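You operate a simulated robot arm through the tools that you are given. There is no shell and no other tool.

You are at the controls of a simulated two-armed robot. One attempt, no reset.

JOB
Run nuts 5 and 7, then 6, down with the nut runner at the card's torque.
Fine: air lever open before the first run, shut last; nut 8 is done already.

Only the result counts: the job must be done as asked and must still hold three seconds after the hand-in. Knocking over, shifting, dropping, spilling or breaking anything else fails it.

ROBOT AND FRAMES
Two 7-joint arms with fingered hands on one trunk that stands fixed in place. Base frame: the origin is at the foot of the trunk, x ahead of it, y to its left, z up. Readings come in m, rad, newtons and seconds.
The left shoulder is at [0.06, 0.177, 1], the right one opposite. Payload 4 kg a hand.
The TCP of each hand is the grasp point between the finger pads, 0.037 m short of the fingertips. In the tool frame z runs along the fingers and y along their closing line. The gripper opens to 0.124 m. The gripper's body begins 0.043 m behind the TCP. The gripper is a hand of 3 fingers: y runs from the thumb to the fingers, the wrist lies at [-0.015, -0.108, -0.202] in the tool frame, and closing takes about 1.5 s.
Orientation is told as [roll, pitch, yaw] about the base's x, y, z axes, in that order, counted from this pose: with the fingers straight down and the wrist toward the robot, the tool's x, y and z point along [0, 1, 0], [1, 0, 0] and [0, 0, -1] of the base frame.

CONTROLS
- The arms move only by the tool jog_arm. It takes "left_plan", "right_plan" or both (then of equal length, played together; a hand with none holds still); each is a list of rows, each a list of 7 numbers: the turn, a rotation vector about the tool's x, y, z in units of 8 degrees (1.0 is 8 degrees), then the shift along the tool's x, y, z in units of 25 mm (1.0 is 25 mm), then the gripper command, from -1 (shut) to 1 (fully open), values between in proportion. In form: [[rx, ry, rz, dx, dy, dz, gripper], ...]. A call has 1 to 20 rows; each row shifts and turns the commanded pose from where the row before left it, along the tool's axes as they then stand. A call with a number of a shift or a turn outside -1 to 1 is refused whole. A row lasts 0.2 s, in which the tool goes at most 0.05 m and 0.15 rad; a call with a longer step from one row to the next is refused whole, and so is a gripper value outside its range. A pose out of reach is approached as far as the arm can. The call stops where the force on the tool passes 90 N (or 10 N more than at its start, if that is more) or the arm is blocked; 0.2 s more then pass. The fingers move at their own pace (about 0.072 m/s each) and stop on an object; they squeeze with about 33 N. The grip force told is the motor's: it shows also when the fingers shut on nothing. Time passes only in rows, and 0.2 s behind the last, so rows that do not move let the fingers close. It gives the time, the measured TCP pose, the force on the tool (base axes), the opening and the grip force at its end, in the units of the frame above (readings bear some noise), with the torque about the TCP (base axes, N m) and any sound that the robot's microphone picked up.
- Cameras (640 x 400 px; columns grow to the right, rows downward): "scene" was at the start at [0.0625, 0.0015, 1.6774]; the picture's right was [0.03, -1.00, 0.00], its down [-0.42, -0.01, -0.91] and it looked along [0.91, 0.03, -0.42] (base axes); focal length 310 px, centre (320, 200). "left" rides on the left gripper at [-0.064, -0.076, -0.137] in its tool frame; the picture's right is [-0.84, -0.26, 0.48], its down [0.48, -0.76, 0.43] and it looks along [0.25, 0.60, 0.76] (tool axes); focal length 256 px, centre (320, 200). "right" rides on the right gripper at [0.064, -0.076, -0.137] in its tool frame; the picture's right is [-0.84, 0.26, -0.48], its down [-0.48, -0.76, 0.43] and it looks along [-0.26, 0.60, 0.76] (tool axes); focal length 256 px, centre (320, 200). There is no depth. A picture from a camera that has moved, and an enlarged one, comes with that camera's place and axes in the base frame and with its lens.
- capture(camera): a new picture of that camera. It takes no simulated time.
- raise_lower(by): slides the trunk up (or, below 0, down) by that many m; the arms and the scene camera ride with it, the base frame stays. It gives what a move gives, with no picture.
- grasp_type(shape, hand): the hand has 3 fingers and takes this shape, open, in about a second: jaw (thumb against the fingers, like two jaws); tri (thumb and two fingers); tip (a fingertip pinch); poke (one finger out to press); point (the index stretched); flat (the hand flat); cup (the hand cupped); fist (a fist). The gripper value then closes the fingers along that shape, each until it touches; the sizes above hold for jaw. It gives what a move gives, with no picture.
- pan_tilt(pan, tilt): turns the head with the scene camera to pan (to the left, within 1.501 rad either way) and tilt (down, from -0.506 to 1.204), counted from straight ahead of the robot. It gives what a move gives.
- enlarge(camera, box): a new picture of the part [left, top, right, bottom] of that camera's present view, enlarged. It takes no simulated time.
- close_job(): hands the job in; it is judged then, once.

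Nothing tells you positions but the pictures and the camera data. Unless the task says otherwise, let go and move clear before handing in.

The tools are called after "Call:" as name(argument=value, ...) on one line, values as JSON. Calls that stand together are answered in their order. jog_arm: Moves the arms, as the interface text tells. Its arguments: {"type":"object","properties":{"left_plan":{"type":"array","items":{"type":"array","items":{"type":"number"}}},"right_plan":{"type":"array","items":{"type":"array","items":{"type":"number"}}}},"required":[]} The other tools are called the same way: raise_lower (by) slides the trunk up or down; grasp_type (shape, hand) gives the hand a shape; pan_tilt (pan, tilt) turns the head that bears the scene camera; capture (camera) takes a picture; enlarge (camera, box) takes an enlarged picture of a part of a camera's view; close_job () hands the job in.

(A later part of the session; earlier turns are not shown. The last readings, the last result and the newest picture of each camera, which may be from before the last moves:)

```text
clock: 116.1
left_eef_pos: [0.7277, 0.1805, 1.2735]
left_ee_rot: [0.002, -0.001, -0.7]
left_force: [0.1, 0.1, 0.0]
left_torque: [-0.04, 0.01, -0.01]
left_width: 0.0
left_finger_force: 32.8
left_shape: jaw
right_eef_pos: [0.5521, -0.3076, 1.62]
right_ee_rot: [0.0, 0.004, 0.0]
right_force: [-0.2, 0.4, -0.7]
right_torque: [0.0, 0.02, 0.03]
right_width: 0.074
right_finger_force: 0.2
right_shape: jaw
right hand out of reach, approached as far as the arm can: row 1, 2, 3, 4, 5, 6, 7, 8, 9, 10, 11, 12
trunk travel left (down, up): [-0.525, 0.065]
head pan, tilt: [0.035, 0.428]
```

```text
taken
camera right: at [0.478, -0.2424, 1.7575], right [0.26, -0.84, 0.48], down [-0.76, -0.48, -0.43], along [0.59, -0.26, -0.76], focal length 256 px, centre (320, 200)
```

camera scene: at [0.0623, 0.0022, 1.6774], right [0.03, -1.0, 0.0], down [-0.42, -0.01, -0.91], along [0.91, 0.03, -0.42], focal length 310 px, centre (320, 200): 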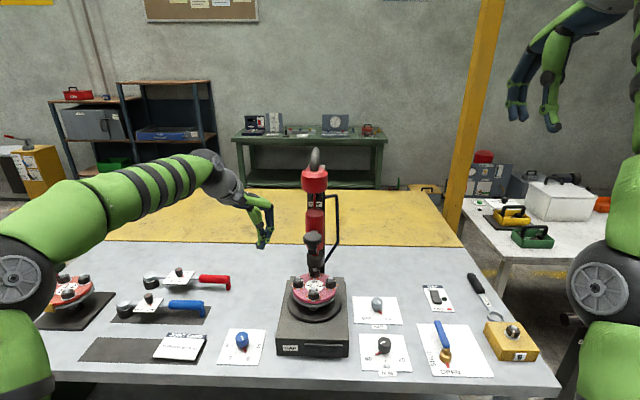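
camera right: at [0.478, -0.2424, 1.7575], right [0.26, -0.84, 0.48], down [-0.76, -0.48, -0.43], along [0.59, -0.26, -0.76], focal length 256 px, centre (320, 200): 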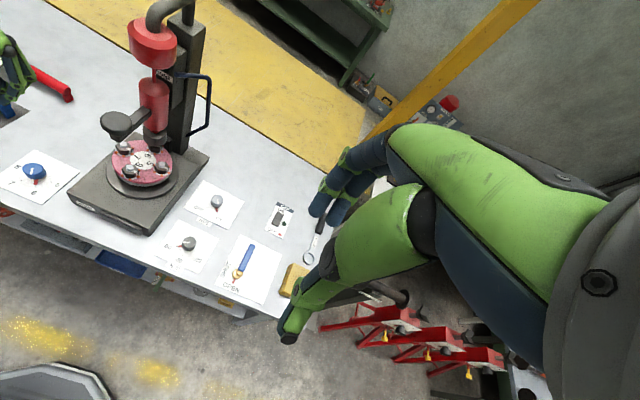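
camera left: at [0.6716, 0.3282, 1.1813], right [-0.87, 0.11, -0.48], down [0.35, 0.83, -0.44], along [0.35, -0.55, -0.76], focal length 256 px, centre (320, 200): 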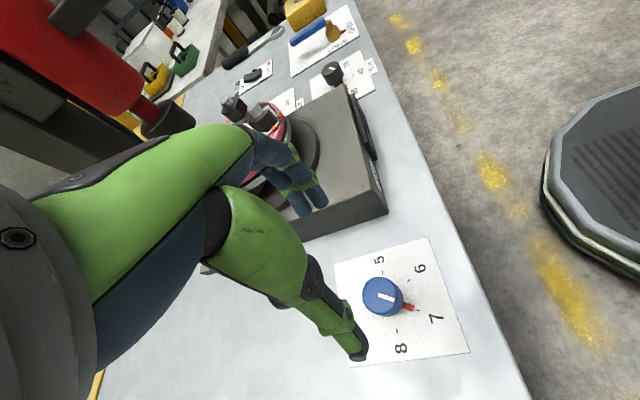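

The right arm is out of the way up high, so I'll use the left hand to shut the lever: it only has to push the handle toward -y. First I retreat the left hand and carry it across in front of the runner at safe height.

Call:
jog_arm(left_plan=[[0, 0, 0, -0.6, -0.714, 0.8, -1], [0, 0, 0, -0.6, -0.714, 0.8, -1], [0, 0, 0, -0.6, -0.714, 0.8, -1], [0, 0, 0, -0.6, -0.714, 0.8, -1], [0, 0, 0, -0.6, -0.714, 0.8, -1], [0, 0, 0, -0.6, -0.714, 0.8, -1], [0, 0, 0, -0.918, 0.773, 0.2, -1], [0, 0, 0, -0.918, 0.773, 0.2, -1], [0, 0, 0, -0.918, 0.773, 0.2, -1], [0, 0, 0, -0.918, 0.773, 0.2, -1], [0, 0, 0, -0.918, 0.773, 0.2, -1], [0, 0, 0, -0.918, 0.773, 0.2, -1], [0, 0, 0, -0.918, 0.773, 0.2, -1]])

Call:
capture(camera="scene")

Call:
capture(camera="left")

```text
clock: 118.9
left_eef_pos: [0.5873, -0.03, 1.1186]
left_ee_rot: [-0.001, 0.002, -0.701]
left_force: [0.5, -0.8, -0.3]
left_torque: [0.02, 0.01, 0.01]
left_width: 0.0001
left_finger_force: 32.3
left_shape: jaw
right_eef_pos: [0.5541, -0.3097, 1.6188]
right_ee_rot: [0.001, 0.005, 0.0]
right_force: [0.3, -0.5, -0.4]
right_torque: [-0.05, 0.02, 0.02]
right_width: 0.0739
right_finger_force: 0.1
right_shape: jaw
trunk travel left (down, up): [-0.525, 0.065]
head pan, tilt: [0.035, 0.428]
```

```text
taken
camera scene: at [0.0628, 0.0006, 1.6774], right [0.03, -1.0, 0.0], down [-0.42, -0.01, -0.91], along [0.91, 0.03, -0.42], focal length 310 px, centre (320, 200)
```

scene: 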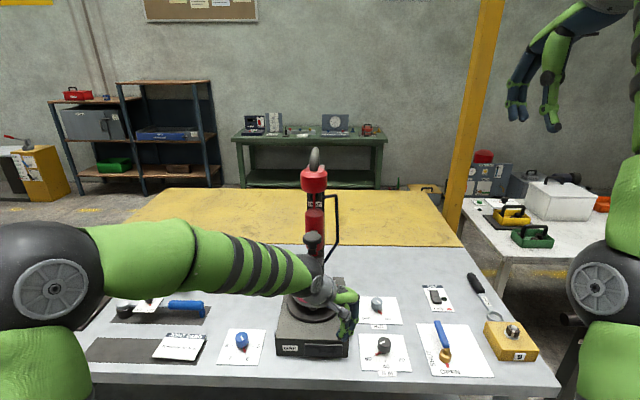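

```text
taken
camera left: at [0.4871, -0.03, 1.2554], right [-0.74, -0.47, -0.48], down [-0.27, 0.86, -0.43], along [0.62, -0.19, -0.76], focal length 256 px, centre (320, 200)
```

left: 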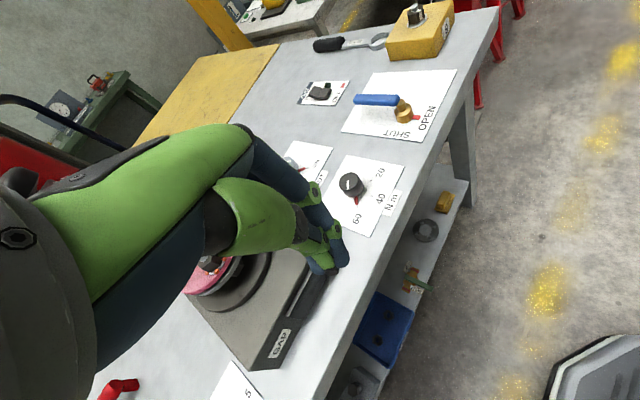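

Good tracking. Continuing toward the lever area.

Call:
jog_arm(left_plan=[[0, 0, 0, -0.85, 0.94, 0.2, -1], [0, 0, 0, -0.85, 0.94, 0.2, -1], [0, 0, 0, -0.85, 0.94, 0.2, -1], [0, 0, 0, -0.85, 0.94, 0.2, -1], [0, 0, 0, -0.85, 0.94, 0.2, -1], [0, 0, 0, -0.85, 0.94, 0.2, -1], [0, 0, 0, -0.85, 0.94, 0.2, -1]])

Call:
capture(camera="scene")

Call:
capture(camera="left")

```text
clock: 120.5
left_eef_pos: [0.6178, -0.2504, 1.0823]
left_ee_rot: [0.0, 0.002, -0.702]
left_force: [-0.5, 0.2, -0.1]
left_torque: [0.0, 0.0, -0.01]
left_width: 0.0001
left_finger_force: 33.0
left_shape: jaw
right_eef_pos: [0.5543, -0.3085, 1.6195]
right_ee_rot: [0.002, 0.005, 0.002]
right_force: [-0.4, -0.1, 0.1]
right_torque: [0.04, -0.05, 0.01]
right_width: 0.0743
right_finger_force: 0.0
right_shape: jaw
trunk travel left (down, up): [-0.525, 0.065]
head pan, tilt: [0.035, 0.428]
```

```text
taken
camera scene: at [0.0629, 0.0006, 1.6774], right [0.03, -1.0, 0.0], down [-0.42, -0.01, -0.91], along [0.91, 0.03, -0.42], focal length 310 px, centre (320, 200)
```

scene: 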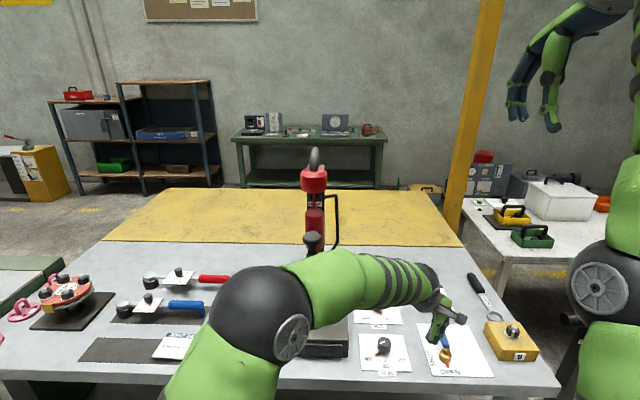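

```text
taken
camera left: at [0.5178, -0.2508, 1.2193], right [-0.74, -0.47, -0.48], down [-0.27, 0.86, -0.43], along [0.62, -0.19, -0.76], focal length 256 px, centre (320, 200)
```

left: 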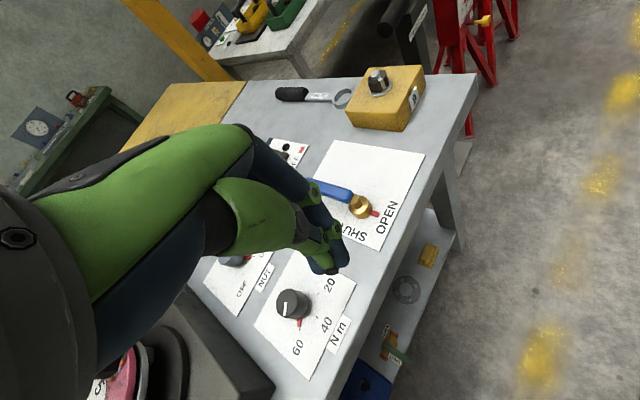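

Now placing the shut fingers just left (+y) of the handle, still high.

Call:
jog_arm(left_plan=[[0, 0, 0, 0.396, 0.914, 0.4, -1], [0, 0, 0, 0.396, 0.914, 0.4, -1], [0, 0, 0, 0.396, 0.914, 0.4, -1], [0, 0, 0, 0.396, 0.914, 0.4, -1], [0, 0, 0, 0.396, 0.914, 0.4, -1], [0, 0, 0, 0.396, 0.914, 0.4, -1], [0, 0, 0, 0.396, 0.914, 0.4, -1]])

Call:
capture(camera="scene")

Call:
capture(camera="left")

Call:
enlarge(camera="right", box=[140, 150, 320, 310])

```text
clock: 122.1
left_eef_pos: [0.7638, -0.2869, 1.0128]
left_ee_rot: [-0.001, 0.0, -0.701]
left_force: [0.0, -0.5, -0.1]
left_torque: [-0.03, 0.01, 0.0]
left_width: 0.0002
left_finger_force: 33.2
left_shape: jaw
left hand out of reach, approached as far as the arm can: row 7
right_eef_pos: [0.5527, -0.3068, 1.6207]
right_ee_rot: [0.001, 0.007, 0.002]
right_force: [0.5, -0.6, -0.5]
right_torque: [-0.04, 0.03, -0.03]
right_width: 0.074
right_finger_force: 0.0
right_shape: jaw
trunk travel left (down, up): [-0.525, 0.065]
head pan, tilt: [0.035, 0.428]
```

```text
taken
camera scene: at [0.062, 0.0023, 1.6775], right [0.03, -1.0, 0.0], down [-0.41, -0.01, -0.91], along [0.91, 0.03, -0.42], focal length 310 px, centre (320, 200)
```

scene: 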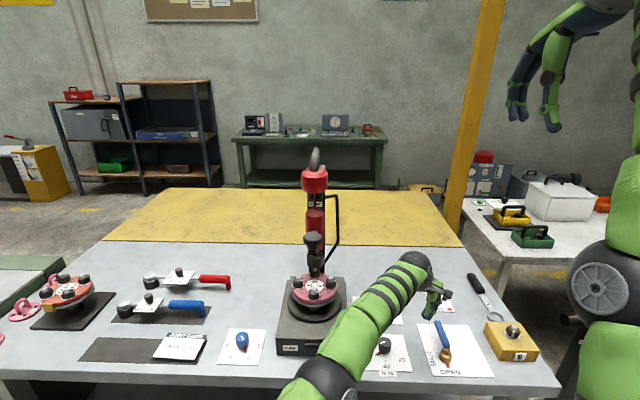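

```text
taken
camera left: at [0.6641, -0.2871, 1.1501], right [-0.74, -0.47, -0.48], down [-0.27, 0.86, -0.43], along [0.62, -0.19, -0.76], focal length 256 px, centre (320, 200)
```

left: 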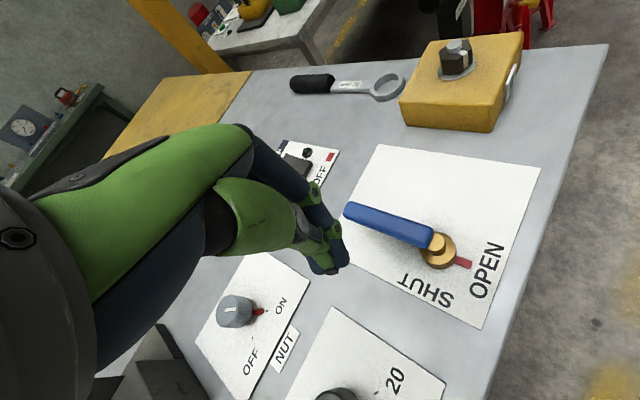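

```text
2.50 times, centred on (230, 230) of right
camera zoom: at [0.4778, -0.2425, 1.7576], right [0.26, -0.84, 0.48], down [-0.76, -0.48, -0.43], along [0.59, -0.25, -0.76], focal length 640 px, centre (545, 125)
```

zoom: 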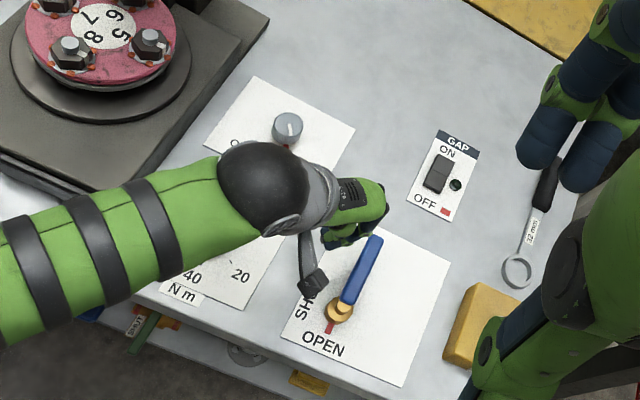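

The left arm is right at its reach edge here. I'll back off a little, go down to handle height and see what is reachable there.

Call:
jog_arm(left_plan=[[0, 0, 0, -0.2, -0.5, 0.5, -1], [0, 0, 0, 0, 0, 0.9, -1], [0, 0, 0, 0, 0, 0.9, -1], [0, 0, 0, 0, 0, 0.9, -1], [0, 0, 0, 0, 0, 0.9, -1]])

Call:
capture(camera="left")

Call:
enlarge(camera="right", box=[140, 150, 320, 310])

```text
clock: 123.3
left_eef_pos: [0.7515, -0.2835, 0.9096]
left_ee_rot: [0.0, 0.001, -0.701]
left_force: [-0.5, -0.1, 0.5]
left_torque: [0.01, 0.02, -0.01]
left_width: 0.0003
left_finger_force: 32.8
left_shape: jaw
right_eef_pos: [0.5536, -0.3067, 1.6201]
right_ee_rot: [0.0, 0.005, 0.001]
right_force: [0.0, 0.0, 0.5]
right_torque: [-0.01, 0.0, -0.01]
right_width: 0.0741
right_finger_force: 0.2
right_shape: jaw
trunk travel left (down, up): [-0.525, 0.065]
head pan, tilt: [0.035, 0.428]
```

```text
taken
camera left: at [0.6526, -0.2833, 1.0477], right [-0.74, -0.47, -0.48], down [-0.27, 0.86, -0.44], along [0.62, -0.19, -0.76], focal length 256 px, centre (320, 200)
```

left: 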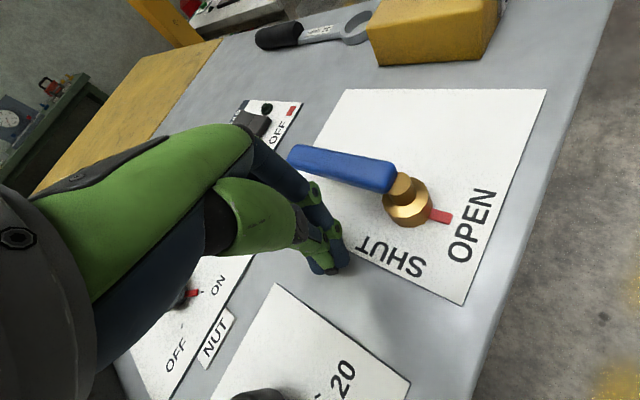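

```text
2.50 times, centred on (230, 230) of right
camera zoom: at [0.4788, -0.2434, 1.7571], right [0.26, -0.84, 0.48], down [-0.76, -0.48, -0.43], along [0.59, -0.25, -0.76], focal length 640 px, centre (545, 125)
```

zoom: 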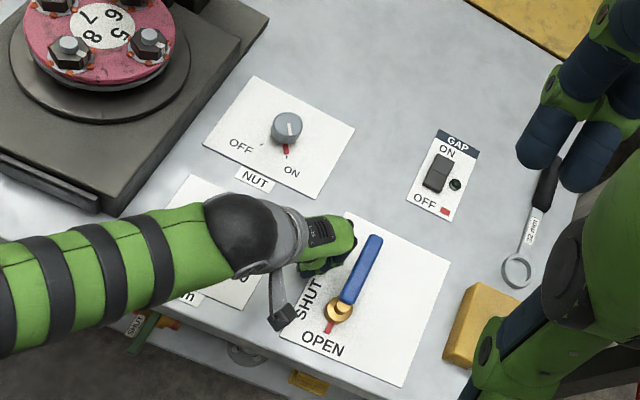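

At handle height the left hand sits next to the handle, in reach. Moving slightly forward toward mid-handle and then pushing gently in -y.

Call:
jog_arm(left_plan=[[0, 0, 0, 0.2, 0.4, 0.1, -1], [0, 0, 0, 0.2, 0.4, 0.1, -1]])

Call:
enlarge(camera="right", box=[180, 190, 280, 280])

```text
clock: 123.9
left_eef_pos: [0.7632, -0.2853, 0.908]
left_ee_rot: [-0.001, 0.0, -0.702]
left_force: [0.3, -0.4, 0.3]
left_torque: [-0.02, -0.01, 0.0]
left_width: 0.0001
left_finger_force: 33.4
left_shape: jaw
left hand out of reach, approached as far as the arm can: row 2
right_eef_pos: [0.5523, -0.3078, 1.62]
right_ee_rot: [-0.001, 0.005, 0.003]
right_force: [0.6, 0.0, -0.9]
right_torque: [-0.01, 0.0, 0.02]
right_width: 0.074
right_finger_force: 0.1
right_shape: jaw
trunk travel left (down, up): [-0.525, 0.065]
head pan, tilt: [0.035, 0.428]
```

```text
4.44 times, centred on (230, 235) of right
camera zoom: at [0.4783, -0.2433, 1.7573], right [0.26, -0.84, 0.48], down [-0.76, -0.48, -0.43], along [0.59, -0.25, -0.76], focal length 1138 px, centre (720, 44)
```

zoom: 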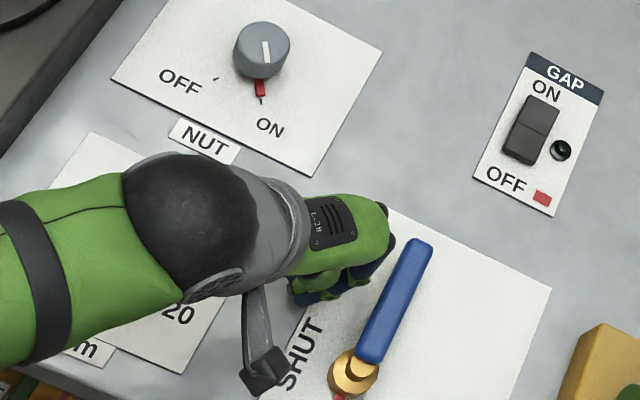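

Probing small moves from just inside the limit to find which directions and yaw help.

Call:
jog_arm(left_plan=[[0, 0, 0, -0.2, -0.4, 0, -1], [0, 0, 1, 0, 0, 0, -1], [0, 0, 0, 0.2, 0.4, 0, -1], [0, 0, 0, -0.2, -0.4, 0, -1], [0, 0, -1, 0, 0, 0, -1], [0, 0, -1, 0, 0, 0, -1], [0, 0, 0, 0.2, 0.4, 0, -1], [0, 0, 0, -0.2, -0.4, 0, -1], [0, 0, 1, 0, 0, 0, -1], [0, 0, 0, -0.5, 0, 0, -1], [0, 0, 0, -0.5, 0, 0, -1]])

Call:
enlarge(camera="right", box=[180, 190, 280, 280])

```text
clock: 126.3
left_eef_pos: [0.7353, -0.3025, 0.9065]
left_ee_rot: [-0.001, 0.001, -0.702]
left_force: [0.7, 0.1, -0.2]
left_torque: [0.02, 0.02, 0.0]
left_width: 0.0
left_finger_force: 33.0
left_shape: jaw
right_eef_pos: [0.5537, -0.308, 1.619]
right_ee_rot: [-0.002, 0.006, 0.001]
right_force: [0.7, -0.6, 0.5]
right_torque: [0.0, -0.01, 0.0]
right_width: 0.074
right_finger_force: 0.1
right_shape: jaw
trunk travel left (down, up): [-0.525, 0.065]
head pan, tilt: [0.035, 0.428]
```

```text
4.44 times, centred on (230, 235) of right
camera zoom: at [0.479, -0.2433, 1.7571], right [0.26, -0.84, 0.48], down [-0.76, -0.48, -0.43], along [0.59, -0.25, -0.76], focal length 1138 px, centre (720, 44)
```

zoom: 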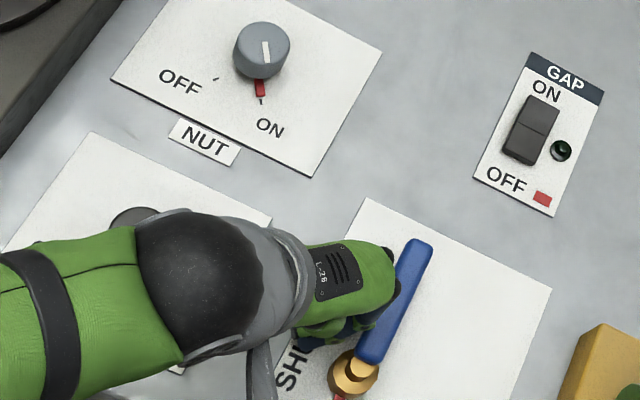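

No limits there. I'll try a more turned yaw (-64°), which puts the wrist nearer, and see how far forward it can go.

Call:
jog_arm(left_plan=[[0, 0, 1, 0, 0, 0, -1], [0, 0, 1, 0, 0, 0, -1], [0, 0, 1, 0, 0, 0, -1], [0, 0, 0, 0.3, 0.1, 0, -1], [0, 0, 0, 0.3, 0.1, 0, -1], [0, 0, 0, 0.3, 0.1, 0, -1], [0, 0, 0, 0.3, 0.1, 0, -1]])

Call:
enlarge(camera="right", box=[180, 190, 280, 280])

Call:
capture(camera="left")

```text
clock: 127.9
left_eef_pos: [0.7453, -0.2789, 0.9061]
left_ee_rot: [0.0, 0.0, -1.122]
left_force: [-0.1, -0.2, -0.7]
left_torque: [0.0, 0.0, 0.01]
left_width: 0.0
left_finger_force: 33.0
left_shape: jaw
left hand out of reach, approached as far as the arm can: row 3, 4, 5, 6, 7
right_eef_pos: [0.5536, -0.3076, 1.6204]
right_ee_rot: [0.0, 0.005, 0.002]
right_force: [0.1, -0.4, -0.3]
right_torque: [0.03, 0.0, -0.03]
right_width: 0.0741
right_finger_force: 0.1
right_shape: jaw
trunk travel left (down, up): [-0.525, 0.065]
head pan, tilt: [0.035, 0.428]
```

```text
4.44 times, centred on (230, 235) of right
camera zoom: at [0.4787, -0.2434, 1.7571], right [0.26, -0.84, 0.48], down [-0.76, -0.48, -0.43], along [0.59, -0.25, -0.76], focal length 1138 px, centre (720, 44)
```

zoom: 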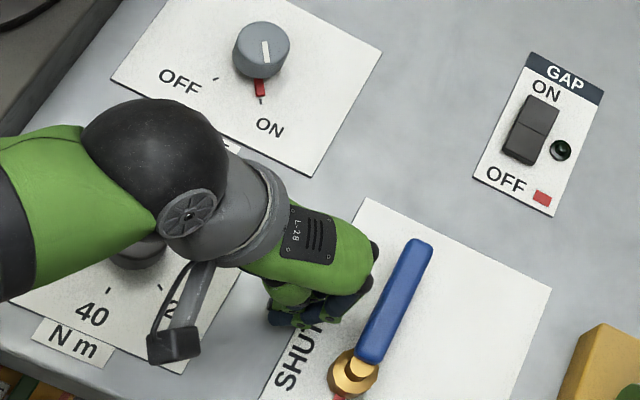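

```text
taken
camera left: at [0.6542, -0.2386, 1.0433], right [-0.87, -0.13, -0.48], down [0.11, 0.89, -0.43], along [0.49, -0.43, -0.76], focal length 256 px, centre (320, 200)
```

left: 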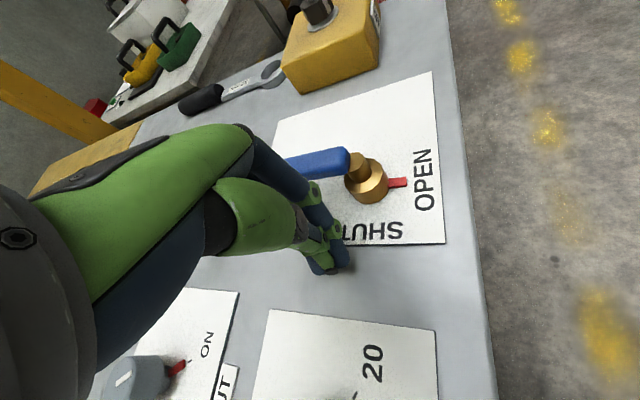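

The limit is the wrist's horizontal distance, so tilting the fingers outward will extend reach. I'll back off, return to yaw -40°, and tilt the hand ~24° while a bit higher.

Call:
jog_arm(left_plan=[[0, 0, -1, 0, -0.5, -0.4, -1], [0, 0, -1, 0, -0.5, -0.4, -1], [0, 0, -1, 0, -0.5, -0.4, -1], [0, 0, 0, 0, -0.8, -0.4, -1], [0, 0, 0, 0, -0.8, 0, -1], [-0.5, 0, 0, 0, 0, 0, -1], [-0.5, 0, 0, 0, 0, 0, -1], [-0.5, 0, 0, 0, 0, 0, -1], [-0.5, 0, 0, 0, 0, 0, -1], [-0.5, 0, 0, 0, 0, 0, -1], [-0.5, 0, 0, 0, 0, 0, -1]])

Call:
capture(camera="scene")

Call:
capture(camera="right")

```text
clock: 130.3
left_eef_pos: [0.6942, -0.2216, 0.9463]
left_ee_rot: [0.001, -0.42, -0.701]
left_force: [0.5, -0.3, 0.4]
left_torque: [0.01, -0.03, -0.01]
left_width: 0.0
left_finger_force: 33.1
left_shape: jaw
right_eef_pos: [0.5548, -0.3084, 1.6194]
right_ee_rot: [0.0, 0.006, 0.002]
right_force: [0.4, -0.1, 0.6]
right_torque: [0.01, -0.02, 0.0]
right_width: 0.0741
right_finger_force: 0.0
right_shape: jaw
trunk travel left (down, up): [-0.525, 0.065]
head pan, tilt: [0.035, 0.428]
```

```text
taken
camera scene: at [0.0627, 0.0015, 1.6775], right [0.03, -1.0, 0.0], down [-0.42, -0.01, -0.91], along [0.91, 0.03, -0.42], focal length 310 px, centre (320, 200)
```

scene: 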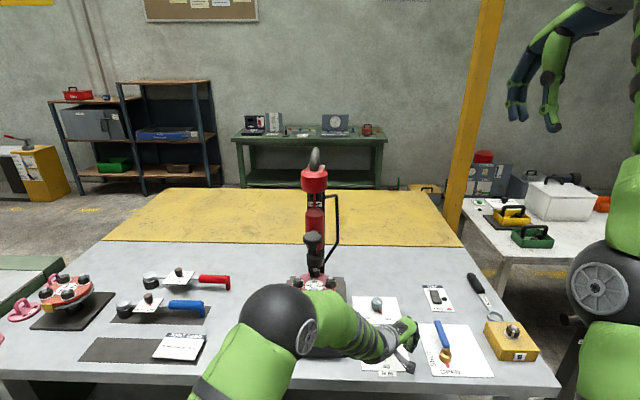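

```text
taken
camera right: at [0.4786, -0.2433, 1.7572], right [0.26, -0.84, 0.48], down [-0.76, -0.48, -0.43], along [0.59, -0.25, -0.76], focal length 256 px, centre (320, 200)
```

right: 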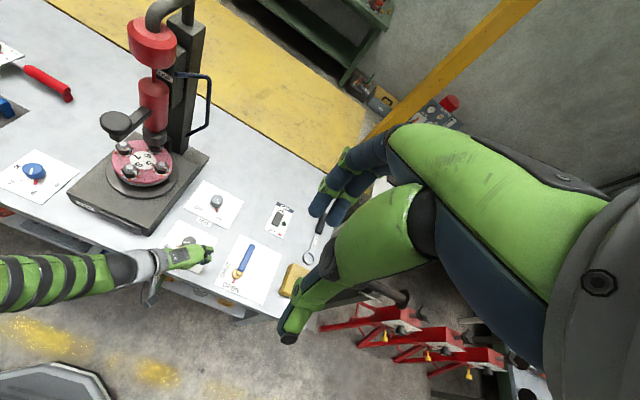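

Tilt worked with reach to spare. Moving fingertips to beside the handle at ≈[0.775,-0.305,0.875].

Call:
jog_arm(left_plan=[[0, 0, 0, -0.118, 0.765, 0.75, -1], [0, 0, 0, -0.118, 0.765, 0.75, -1], [0, 0, 0, -0.118, 0.765, 0.75, -1], [0, 0, 0, -0.118, 0.765, 0.75, -1]])

Call:
enlarge(camera="right", box=[180, 190, 300, 300])

Call:
capture(camera="left")

Call:
enlarge(camera="scene", box=[350, 270, 520, 390])

```text
clock: 131.3
left_eef_pos: [0.7634, -0.296, 0.9097]
left_ee_rot: [0.0, -0.419, -0.702]
left_force: [0.1, -0.2, -0.3]
left_torque: [-0.01, 0.04, 0.0]
left_width: 0.0
left_finger_force: 33.0
left_shape: jaw
right_eef_pos: [0.554, -0.3077, 1.6201]
right_ee_rot: [0.001, 0.008, 0.001]
right_force: [0.3, -0.2, -0.8]
right_torque: [-0.01, 0.02, 0.0]
right_width: 0.0743
right_finger_force: 0.0
right_shape: jaw
trunk travel left (down, up): [-0.525, 0.065]
head pan, tilt: [0.035, 0.428]
```

```text
3.64 times, centred on (240, 245) of right
camera zoom: at [0.4791, -0.2436, 1.757], right [0.26, -0.84, 0.48], down [-0.76, -0.48, -0.43], along [0.59, -0.25, -0.76], focal length 931 px, centre (611, 36)
```

zoom: 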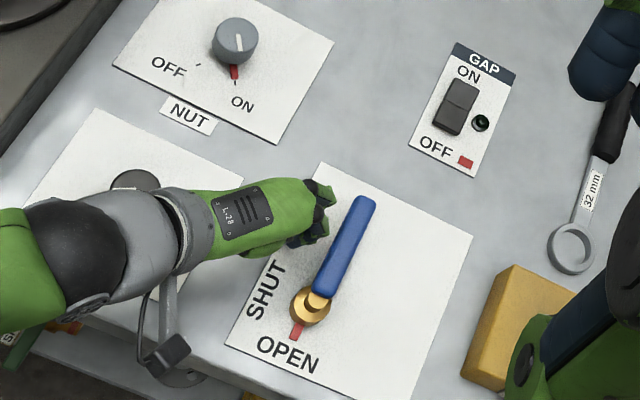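

```text
taken
camera left: at [0.6265, -0.2639, 1.0037], right [-0.57, -0.62, -0.55], down [-0.08, 0.7, -0.71], along [0.82, -0.36, -0.45], focal length 256 px, centre (320, 200)
```

left: 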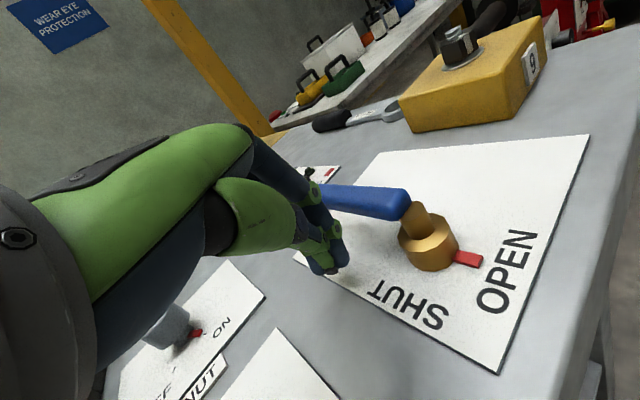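

```text
3.33 times, centred on (435, 330) of scene
camera zoom: at [0.0631, 0.0012, 1.6775], right [0.03, -1.0, 0.0], down [-0.42, -0.01, -0.91], along [0.91, 0.03, -0.42], focal length 1032 px, centre (-63, -233)
```

zoom: 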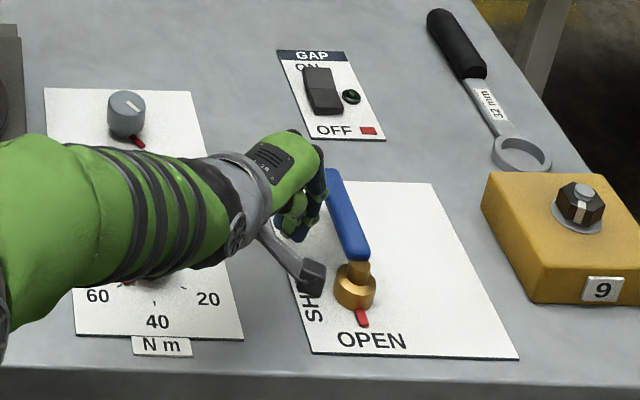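

Fingertips are beside the handle with reach margin. Pushing along the closing arc, first part.

Call:
jog_arm(left_plan=[[0, 0, 0, -0.7, 0.49, 0.22, -1], [0, 0, 0, -0.3, 0.45, 0.2, -1], [0, 0, 0, -0.42, 0.36, 0.16, -1]])

Call:
enlarge(camera="right", box=[180, 190, 300, 300])

Call:
capture(camera="left")

```text
clock: 132.1
left_eef_pos: [0.7674, -0.3456, 0.9088]
left_ee_rot: [-0.002, -0.418, -0.704]
left_force: [0.1, 1.1, -0.6]
left_torque: [-0.01, 0.05, 0.06]
left_width: 0.0
left_finger_force: 32.7
left_shape: jaw
right_eef_pos: [0.5543, -0.3081, 1.6198]
right_ee_rot: [-0.002, 0.007, 0.0]
right_force: [0.3, 0.4, -0.5]
right_torque: [0.02, -0.01, 0.01]
right_width: 0.074
right_finger_force: 0.1
right_shape: jaw
trunk travel left (down, up): [-0.525, 0.065]
head pan, tilt: [0.035, 0.428]
```

```text
3.64 times, centred on (240, 245) of right
camera zoom: at [0.4786, -0.2436, 1.7572], right [0.26, -0.84, 0.48], down [-0.76, -0.48, -0.43], along [0.59, -0.25, -0.76], focal length 931 px, centre (611, 36)
```

zoom: 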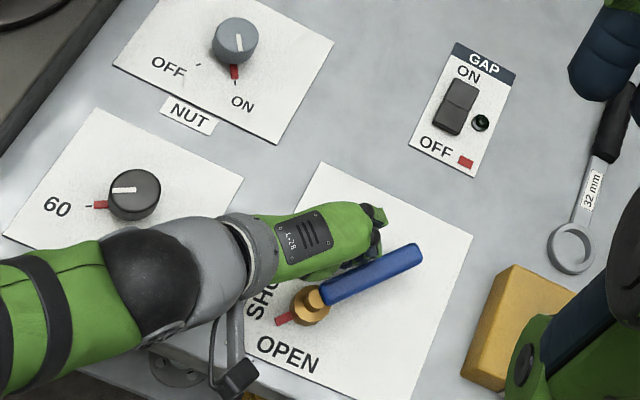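

```text
taken
camera left: at [0.6293, -0.3142, 1.0032], right [-0.57, -0.61, -0.55], down [-0.08, 0.7, -0.71], along [0.82, -0.36, -0.45], focal length 256 px, centre (320, 200)
```

left: 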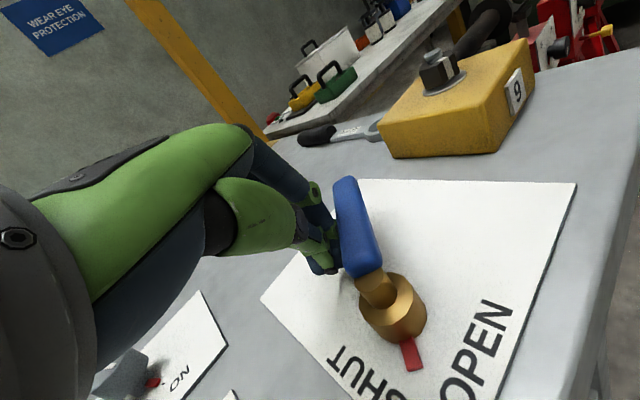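

The lever is swinging shut with almost no force. Continuing the arc.

Call:
jog_arm(left_plan=[[0, 0, 0, -0.51, 0.25, 0.11, -1], [0, 0, 0, -0.565, 0.12, 0.053, -1]])

Call:
enlarge(camera="right", box=[180, 190, 300, 300])

```text
clock: 132.7
left_eef_pos: [0.756, -0.3736, 0.9075]
left_ee_rot: [-0.001, -0.421, -0.703]
left_force: [0.7, 1.2, 0.5]
left_torque: [-0.03, -0.01, 0.02]
left_width: 0.0
left_finger_force: 33.1
left_shape: jaw
right_eef_pos: [0.5538, -0.3063, 1.6202]
right_ee_rot: [0.0, 0.005, 0.001]
right_force: [0.1, -0.2, 0.4]
right_torque: [-0.01, -0.02, 0.0]
right_width: 0.0741
right_finger_force: 0.0
right_shape: jaw
trunk travel left (down, up): [-0.525, 0.065]
head pan, tilt: [0.035, 0.428]
```

```text
3.64 times, centred on (240, 245) of right
camera zoom: at [0.4784, -0.2434, 1.7572], right [0.26, -0.84, 0.48], down [-0.76, -0.48, -0.43], along [0.59, -0.25, -0.76], focal length 931 px, centre (611, 36)
```

zoom: 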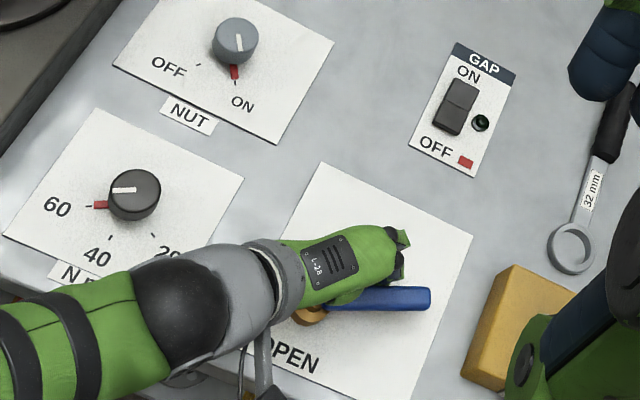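

About 66° closed. Next small steps with checks.

Call:
jog_arm(left_plan=[[0, 0, 0, -0.58, -0.017, -0.007, -1]])

Call:
enlarge(camera="right", box=[200, 220, 300, 310])

Call:
capture(camera="left")

Call:
enlarge(camera="scene", box=[400, 300, 520, 390])

```text
clock: 133.1
left_eef_pos: [0.7459, -0.384, 0.9083]
left_ee_rot: [0.0, -0.421, -0.702]
left_force: [1.9, 0.6, 2.0]
left_torque: [-0.01, 0.02, 0.05]
left_width: 0.0
left_finger_force: 32.6
left_shape: jaw
right_eef_pos: [0.5531, -0.3087, 1.619]
right_ee_rot: [-0.001, 0.006, 0.002]
right_force: [0.2, -0.3, 0.0]
right_torque: [0.0, 0.01, 0.01]
right_width: 0.0741
right_finger_force: 0.0
right_shape: jaw
trunk travel left (down, up): [-0.525, 0.065]
head pan, tilt: [0.035, 0.428]
```

```text
4.44 times, centred on (250, 265) of right
camera zoom: at [0.4782, -0.2438, 1.7573], right [0.26, -0.84, 0.48], down [-0.76, -0.48, -0.43], along [0.59, -0.25, -0.76], focal length 1138 px, centre (631, -89)
```

zoom: 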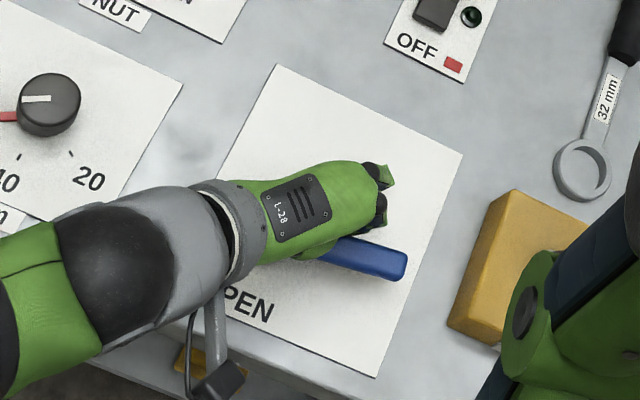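

```text
taken
camera left: at [0.6104, -0.3522, 1.0032], right [-0.57, -0.62, -0.54], down [-0.08, 0.7, -0.71], along [0.82, -0.36, -0.45], focal length 256 px, centre (320, 200)
```

left: 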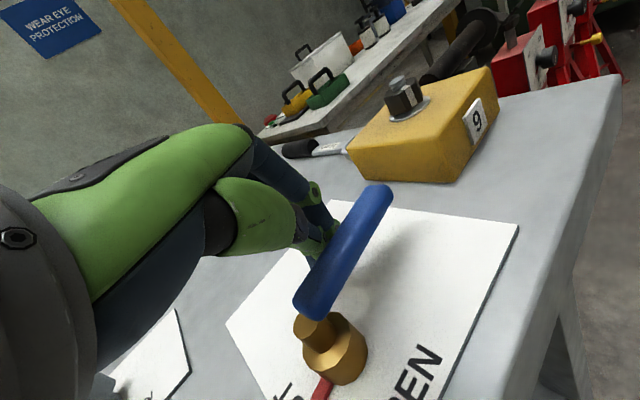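

```text
4.44 times, centred on (460, 345) of scene
camera zoom: at [0.0623, 0.0011, 1.6775], right [0.03, -1.0, 0.0], down [-0.42, -0.01, -0.91], along [0.91, 0.03, -0.42], focal length 1376 px, centre (-302, -444)
```

zoom: 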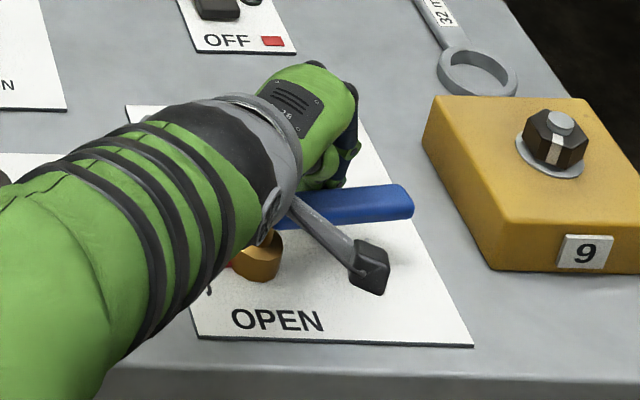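

About 80° closed. A little more.

Call:
jog_arm(left_plan=[[0, 0, 0, -0.3, -0.1, -0.045, -1]])

Call:
enlarge(camera="right", box=[200, 220, 300, 310])

Call:
enlarge(camera="scene", box=[400, 300, 520, 390])

Call:
enlarge(camera="left", box=[200, 160, 540, 400])

```text
clock: 133.5
left_eef_pos: [0.7418, -0.3867, 0.908]
left_ee_rot: [0.001, -0.42, -0.702]
left_force: [5.3, -0.4, 2.3]
left_torque: [-0.05, 0.0, 0.01]
left_width: 0.0
left_finger_force: 33.2
left_shape: jaw
right_eef_pos: [0.5531, -0.3083, 1.6203]
right_ee_rot: [0.0, 0.006, 0.002]
right_force: [0.1, 0.2, 0.0]
right_torque: [0.01, 0.03, 0.03]
right_width: 0.0741
right_finger_force: 0.1
right_shape: jaw
trunk travel left (down, up): [-0.525, 0.065]
head pan, tilt: [0.035, 0.428]
```

```text
4.44 times, centred on (250, 265) of right
camera zoom: at [0.4788, -0.2435, 1.7571], right [0.26, -0.84, 0.48], down [-0.76, -0.48, -0.43], along [0.59, -0.25, -0.76], focal length 1138 px, centre (631, -89)
```

zoom: 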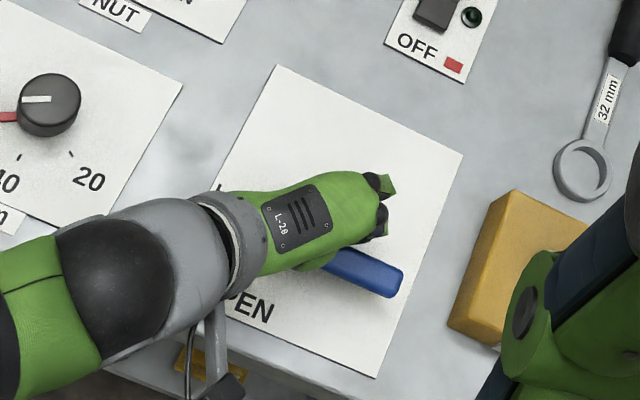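

```text
4.44 times, centred on (460, 345) of scene
camera zoom: at [0.0629, 0.0013, 1.6775], right [0.03, -1.0, 0.0], down [-0.42, -0.01, -0.91], along [0.91, 0.03, -0.42], focal length 1376 px, centre (-302, -444)
```

zoom: 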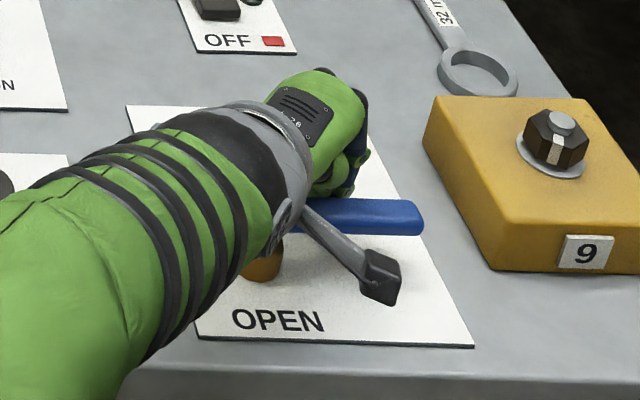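

```text
1.67 times, centred on (370, 280) of left
camera zoom: at [0.6043, -0.3553, 1.0033], right [-0.57, -0.62, -0.55], down [-0.08, 0.7, -0.71], along [0.82, -0.36, -0.45], focal length 427 px, centre (237, 67)
```

zoom: 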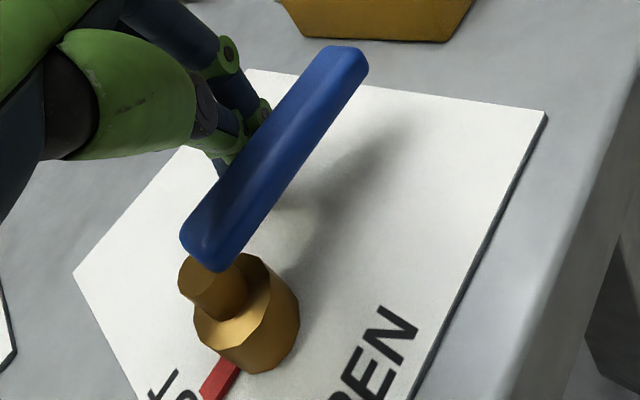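

Handle is practically at SHUT and contact force is rising (stop). A last 2–3 mm nudge, then back away and check.

Call:
jog_arm(left_plan=[[0, 0, 0, -0.1, -0.07, -0.03, -1], [0, 0, 0, 0, 0, 0, -1]])

Call:
enlarge(camera="right", box=[200, 220, 300, 310])

Call:
enlarge(camera="scene", box=[400, 300, 520, 390])

```text
clock: 134.1
left_eef_pos: [0.7403, -0.3858, 0.9097]
left_ee_rot: [-0.001, -0.42, -0.699]
left_force: [14.0, 2.4, 4.5]
left_torque: [0.0, 0.0, 0.09]
left_width: 0.0002
left_finger_force: 33.2
left_shape: jaw
right_eef_pos: [0.5551, -0.3064, 1.6199]
right_ee_rot: [0.0, 0.007, 0.002]
right_force: [-0.3, 0.0, 0.9]
right_torque: [0.01, 0.0, -0.06]
right_width: 0.0741
right_finger_force: 0.0
right_shape: jaw
trunk travel left (down, up): [-0.525, 0.065]
head pan, tilt: [0.035, 0.428]
```

```text
4.44 times, centred on (250, 265) of right
camera zoom: at [0.48, -0.2429, 1.7569], right [0.26, -0.84, 0.48], down [-0.76, -0.48, -0.43], along [0.59, -0.25, -0.76], focal length 1138 px, centre (631, -89)
```

zoom: 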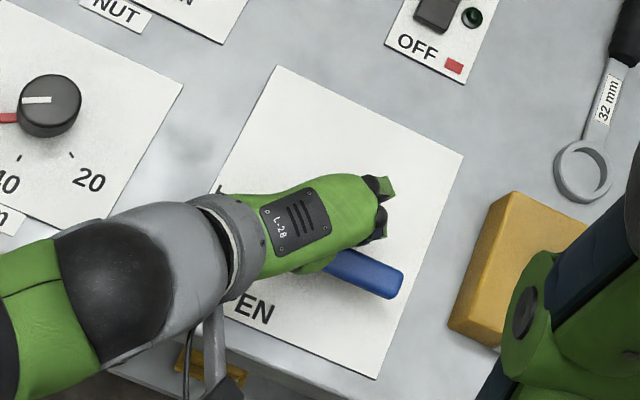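

```text
4.44 times, centred on (460, 345) of scene
camera zoom: at [0.0639, 0.0017, 1.6774], right [0.03, -1.0, 0.0], down [-0.42, -0.01, -0.91], along [0.91, 0.03, -0.42], focal length 1376 px, centre (-302, -444)
```

zoom: 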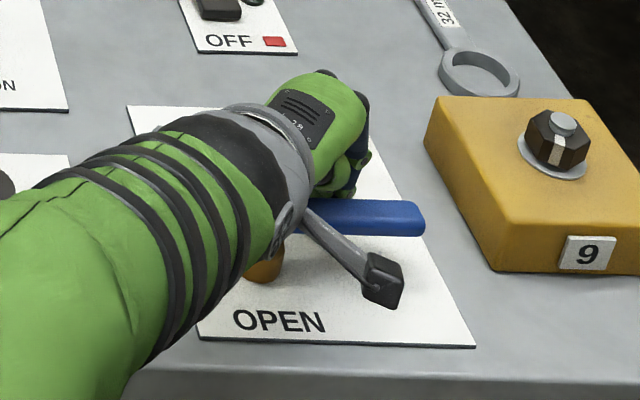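

The lever is against its SHUT stop. Easing off +x, lifting clear, and checking.

Call:
jog_arm(left_plan=[[0, 0, 0, 0.3, 0.33, 0.15, -1], [0, 0, 0, 0, 0.33, -0.73, -1], [0, 0, 0, 0, 0.33, -0.73, -1], [0, 0, 0, 0, 0.33, -0.73, -1], [0, 0, 0, 0, 0.33, -0.73, -1], [0, 0, 0, 0, 0.33, -0.73, -1], [0, 0, 0, 0, 0.33, -0.73, -1]])

Call:
enlarge(camera="right", box=[180, 190, 300, 300])

Call:
capture(camera="left")

```text
clock: 135.7
left_eef_pos: [0.7494, -0.3896, 1.0286]
left_ee_rot: [0.001, -0.419, -0.702]
left_force: [0.1, -0.9, -0.7]
left_torque: [0.02, 0.03, 0.02]
left_width: 0.0
left_finger_force: 32.4
left_shape: jaw
right_eef_pos: [0.5522, -0.3075, 1.6197]
right_ee_rot: [0.0, 0.006, 0.002]
right_force: [-0.3, -1.0, 0.2]
right_torque: [-0.01, -0.02, -0.02]
right_width: 0.0742
right_finger_force: 0.1
right_shape: jaw
trunk travel left (down, up): [-0.525, 0.065]
head pan, tilt: [0.035, 0.428]
```

```text
3.64 times, centred on (240, 245) of right
camera zoom: at [0.4784, -0.2433, 1.7572], right [0.26, -0.84, 0.48], down [-0.76, -0.48, -0.43], along [0.59, -0.25, -0.76], focal length 931 px, centre (611, 36)
```

zoom: 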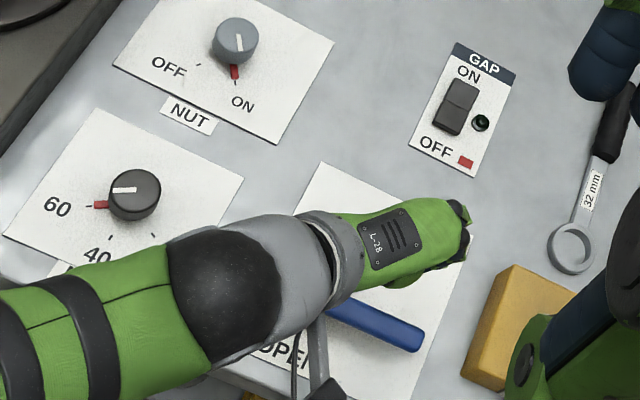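

```text
taken
camera left: at [0.613, -0.3568, 1.1234], right [-0.57, -0.61, -0.55], down [-0.08, 0.7, -0.71], along [0.82, -0.36, -0.45], focal length 256 px, centre (320, 200)
```

left: 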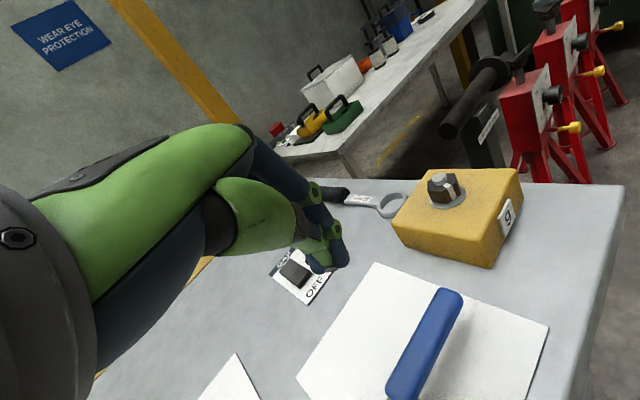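

Clear of the lever. Retreating the left hand toward its own side.

Call:
jog_arm(left_plan=[[0, 0, 0, 0.31, -0.91, -0.68, -1], [0, 0, 0, 0.31, -0.91, -0.68, -1], [0, 0, 0, 0.31, -0.91, -0.68, -1], [0, 0, 0, 0.31, -0.91, -0.68, -1], [0, 0, 0, 0.31, -0.91, -0.68, -1], [0, 0, 0, 0.31, -0.91, -0.68, -1], [0, 0, 0, 0.31, -0.91, -0.68, -1], [0, 0, 0, 0.31, -0.91, -0.68, -1]])

Call:
enlarge(camera="right", box=[140, 170, 320, 310])

Call:
capture(camera="scene")

```text
clock: 137.5
left_eef_pos: [0.6204, -0.1982, 1.0786]
left_ee_rot: [-0.001, -0.419, -0.702]
left_force: [0.0, 0.0, -0.3]
left_torque: [0.04, -0.02, 0.03]
left_width: 0.0
left_finger_force: 32.9
left_shape: jaw
right_eef_pos: [0.5535, -0.3067, 1.6198]
right_ee_rot: [0.0, 0.006, 0.001]
right_force: [-0.3, 0.2, -0.2]
right_torque: [0.02, -0.03, 0.0]
right_width: 0.0742
right_finger_force: 0.1
right_shape: jaw
trunk travel left (down, up): [-0.525, 0.065]
head pan, tilt: [0.035, 0.428]
```

```text
2.86 times, centred on (230, 240) of right
camera zoom: at [0.478, -0.2427, 1.7574], right [0.26, -0.84, 0.48], down [-0.76, -0.48, -0.43], along [0.59, -0.25, -0.76], focal length 731 px, centre (577, 86)
```

zoom: 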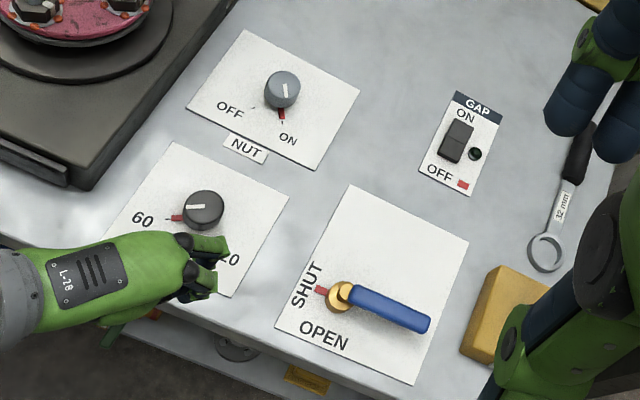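

```text
taken
camera scene: at [0.0622, 0.0021, 1.6775], right [0.03, -1.0, 0.0], down [-0.41, -0.01, -0.91], along [0.91, 0.03, -0.42], focal length 310 px, centre (320, 200)
```

scene: 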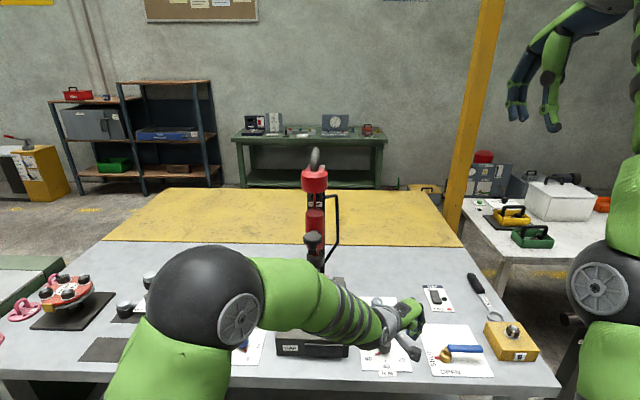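

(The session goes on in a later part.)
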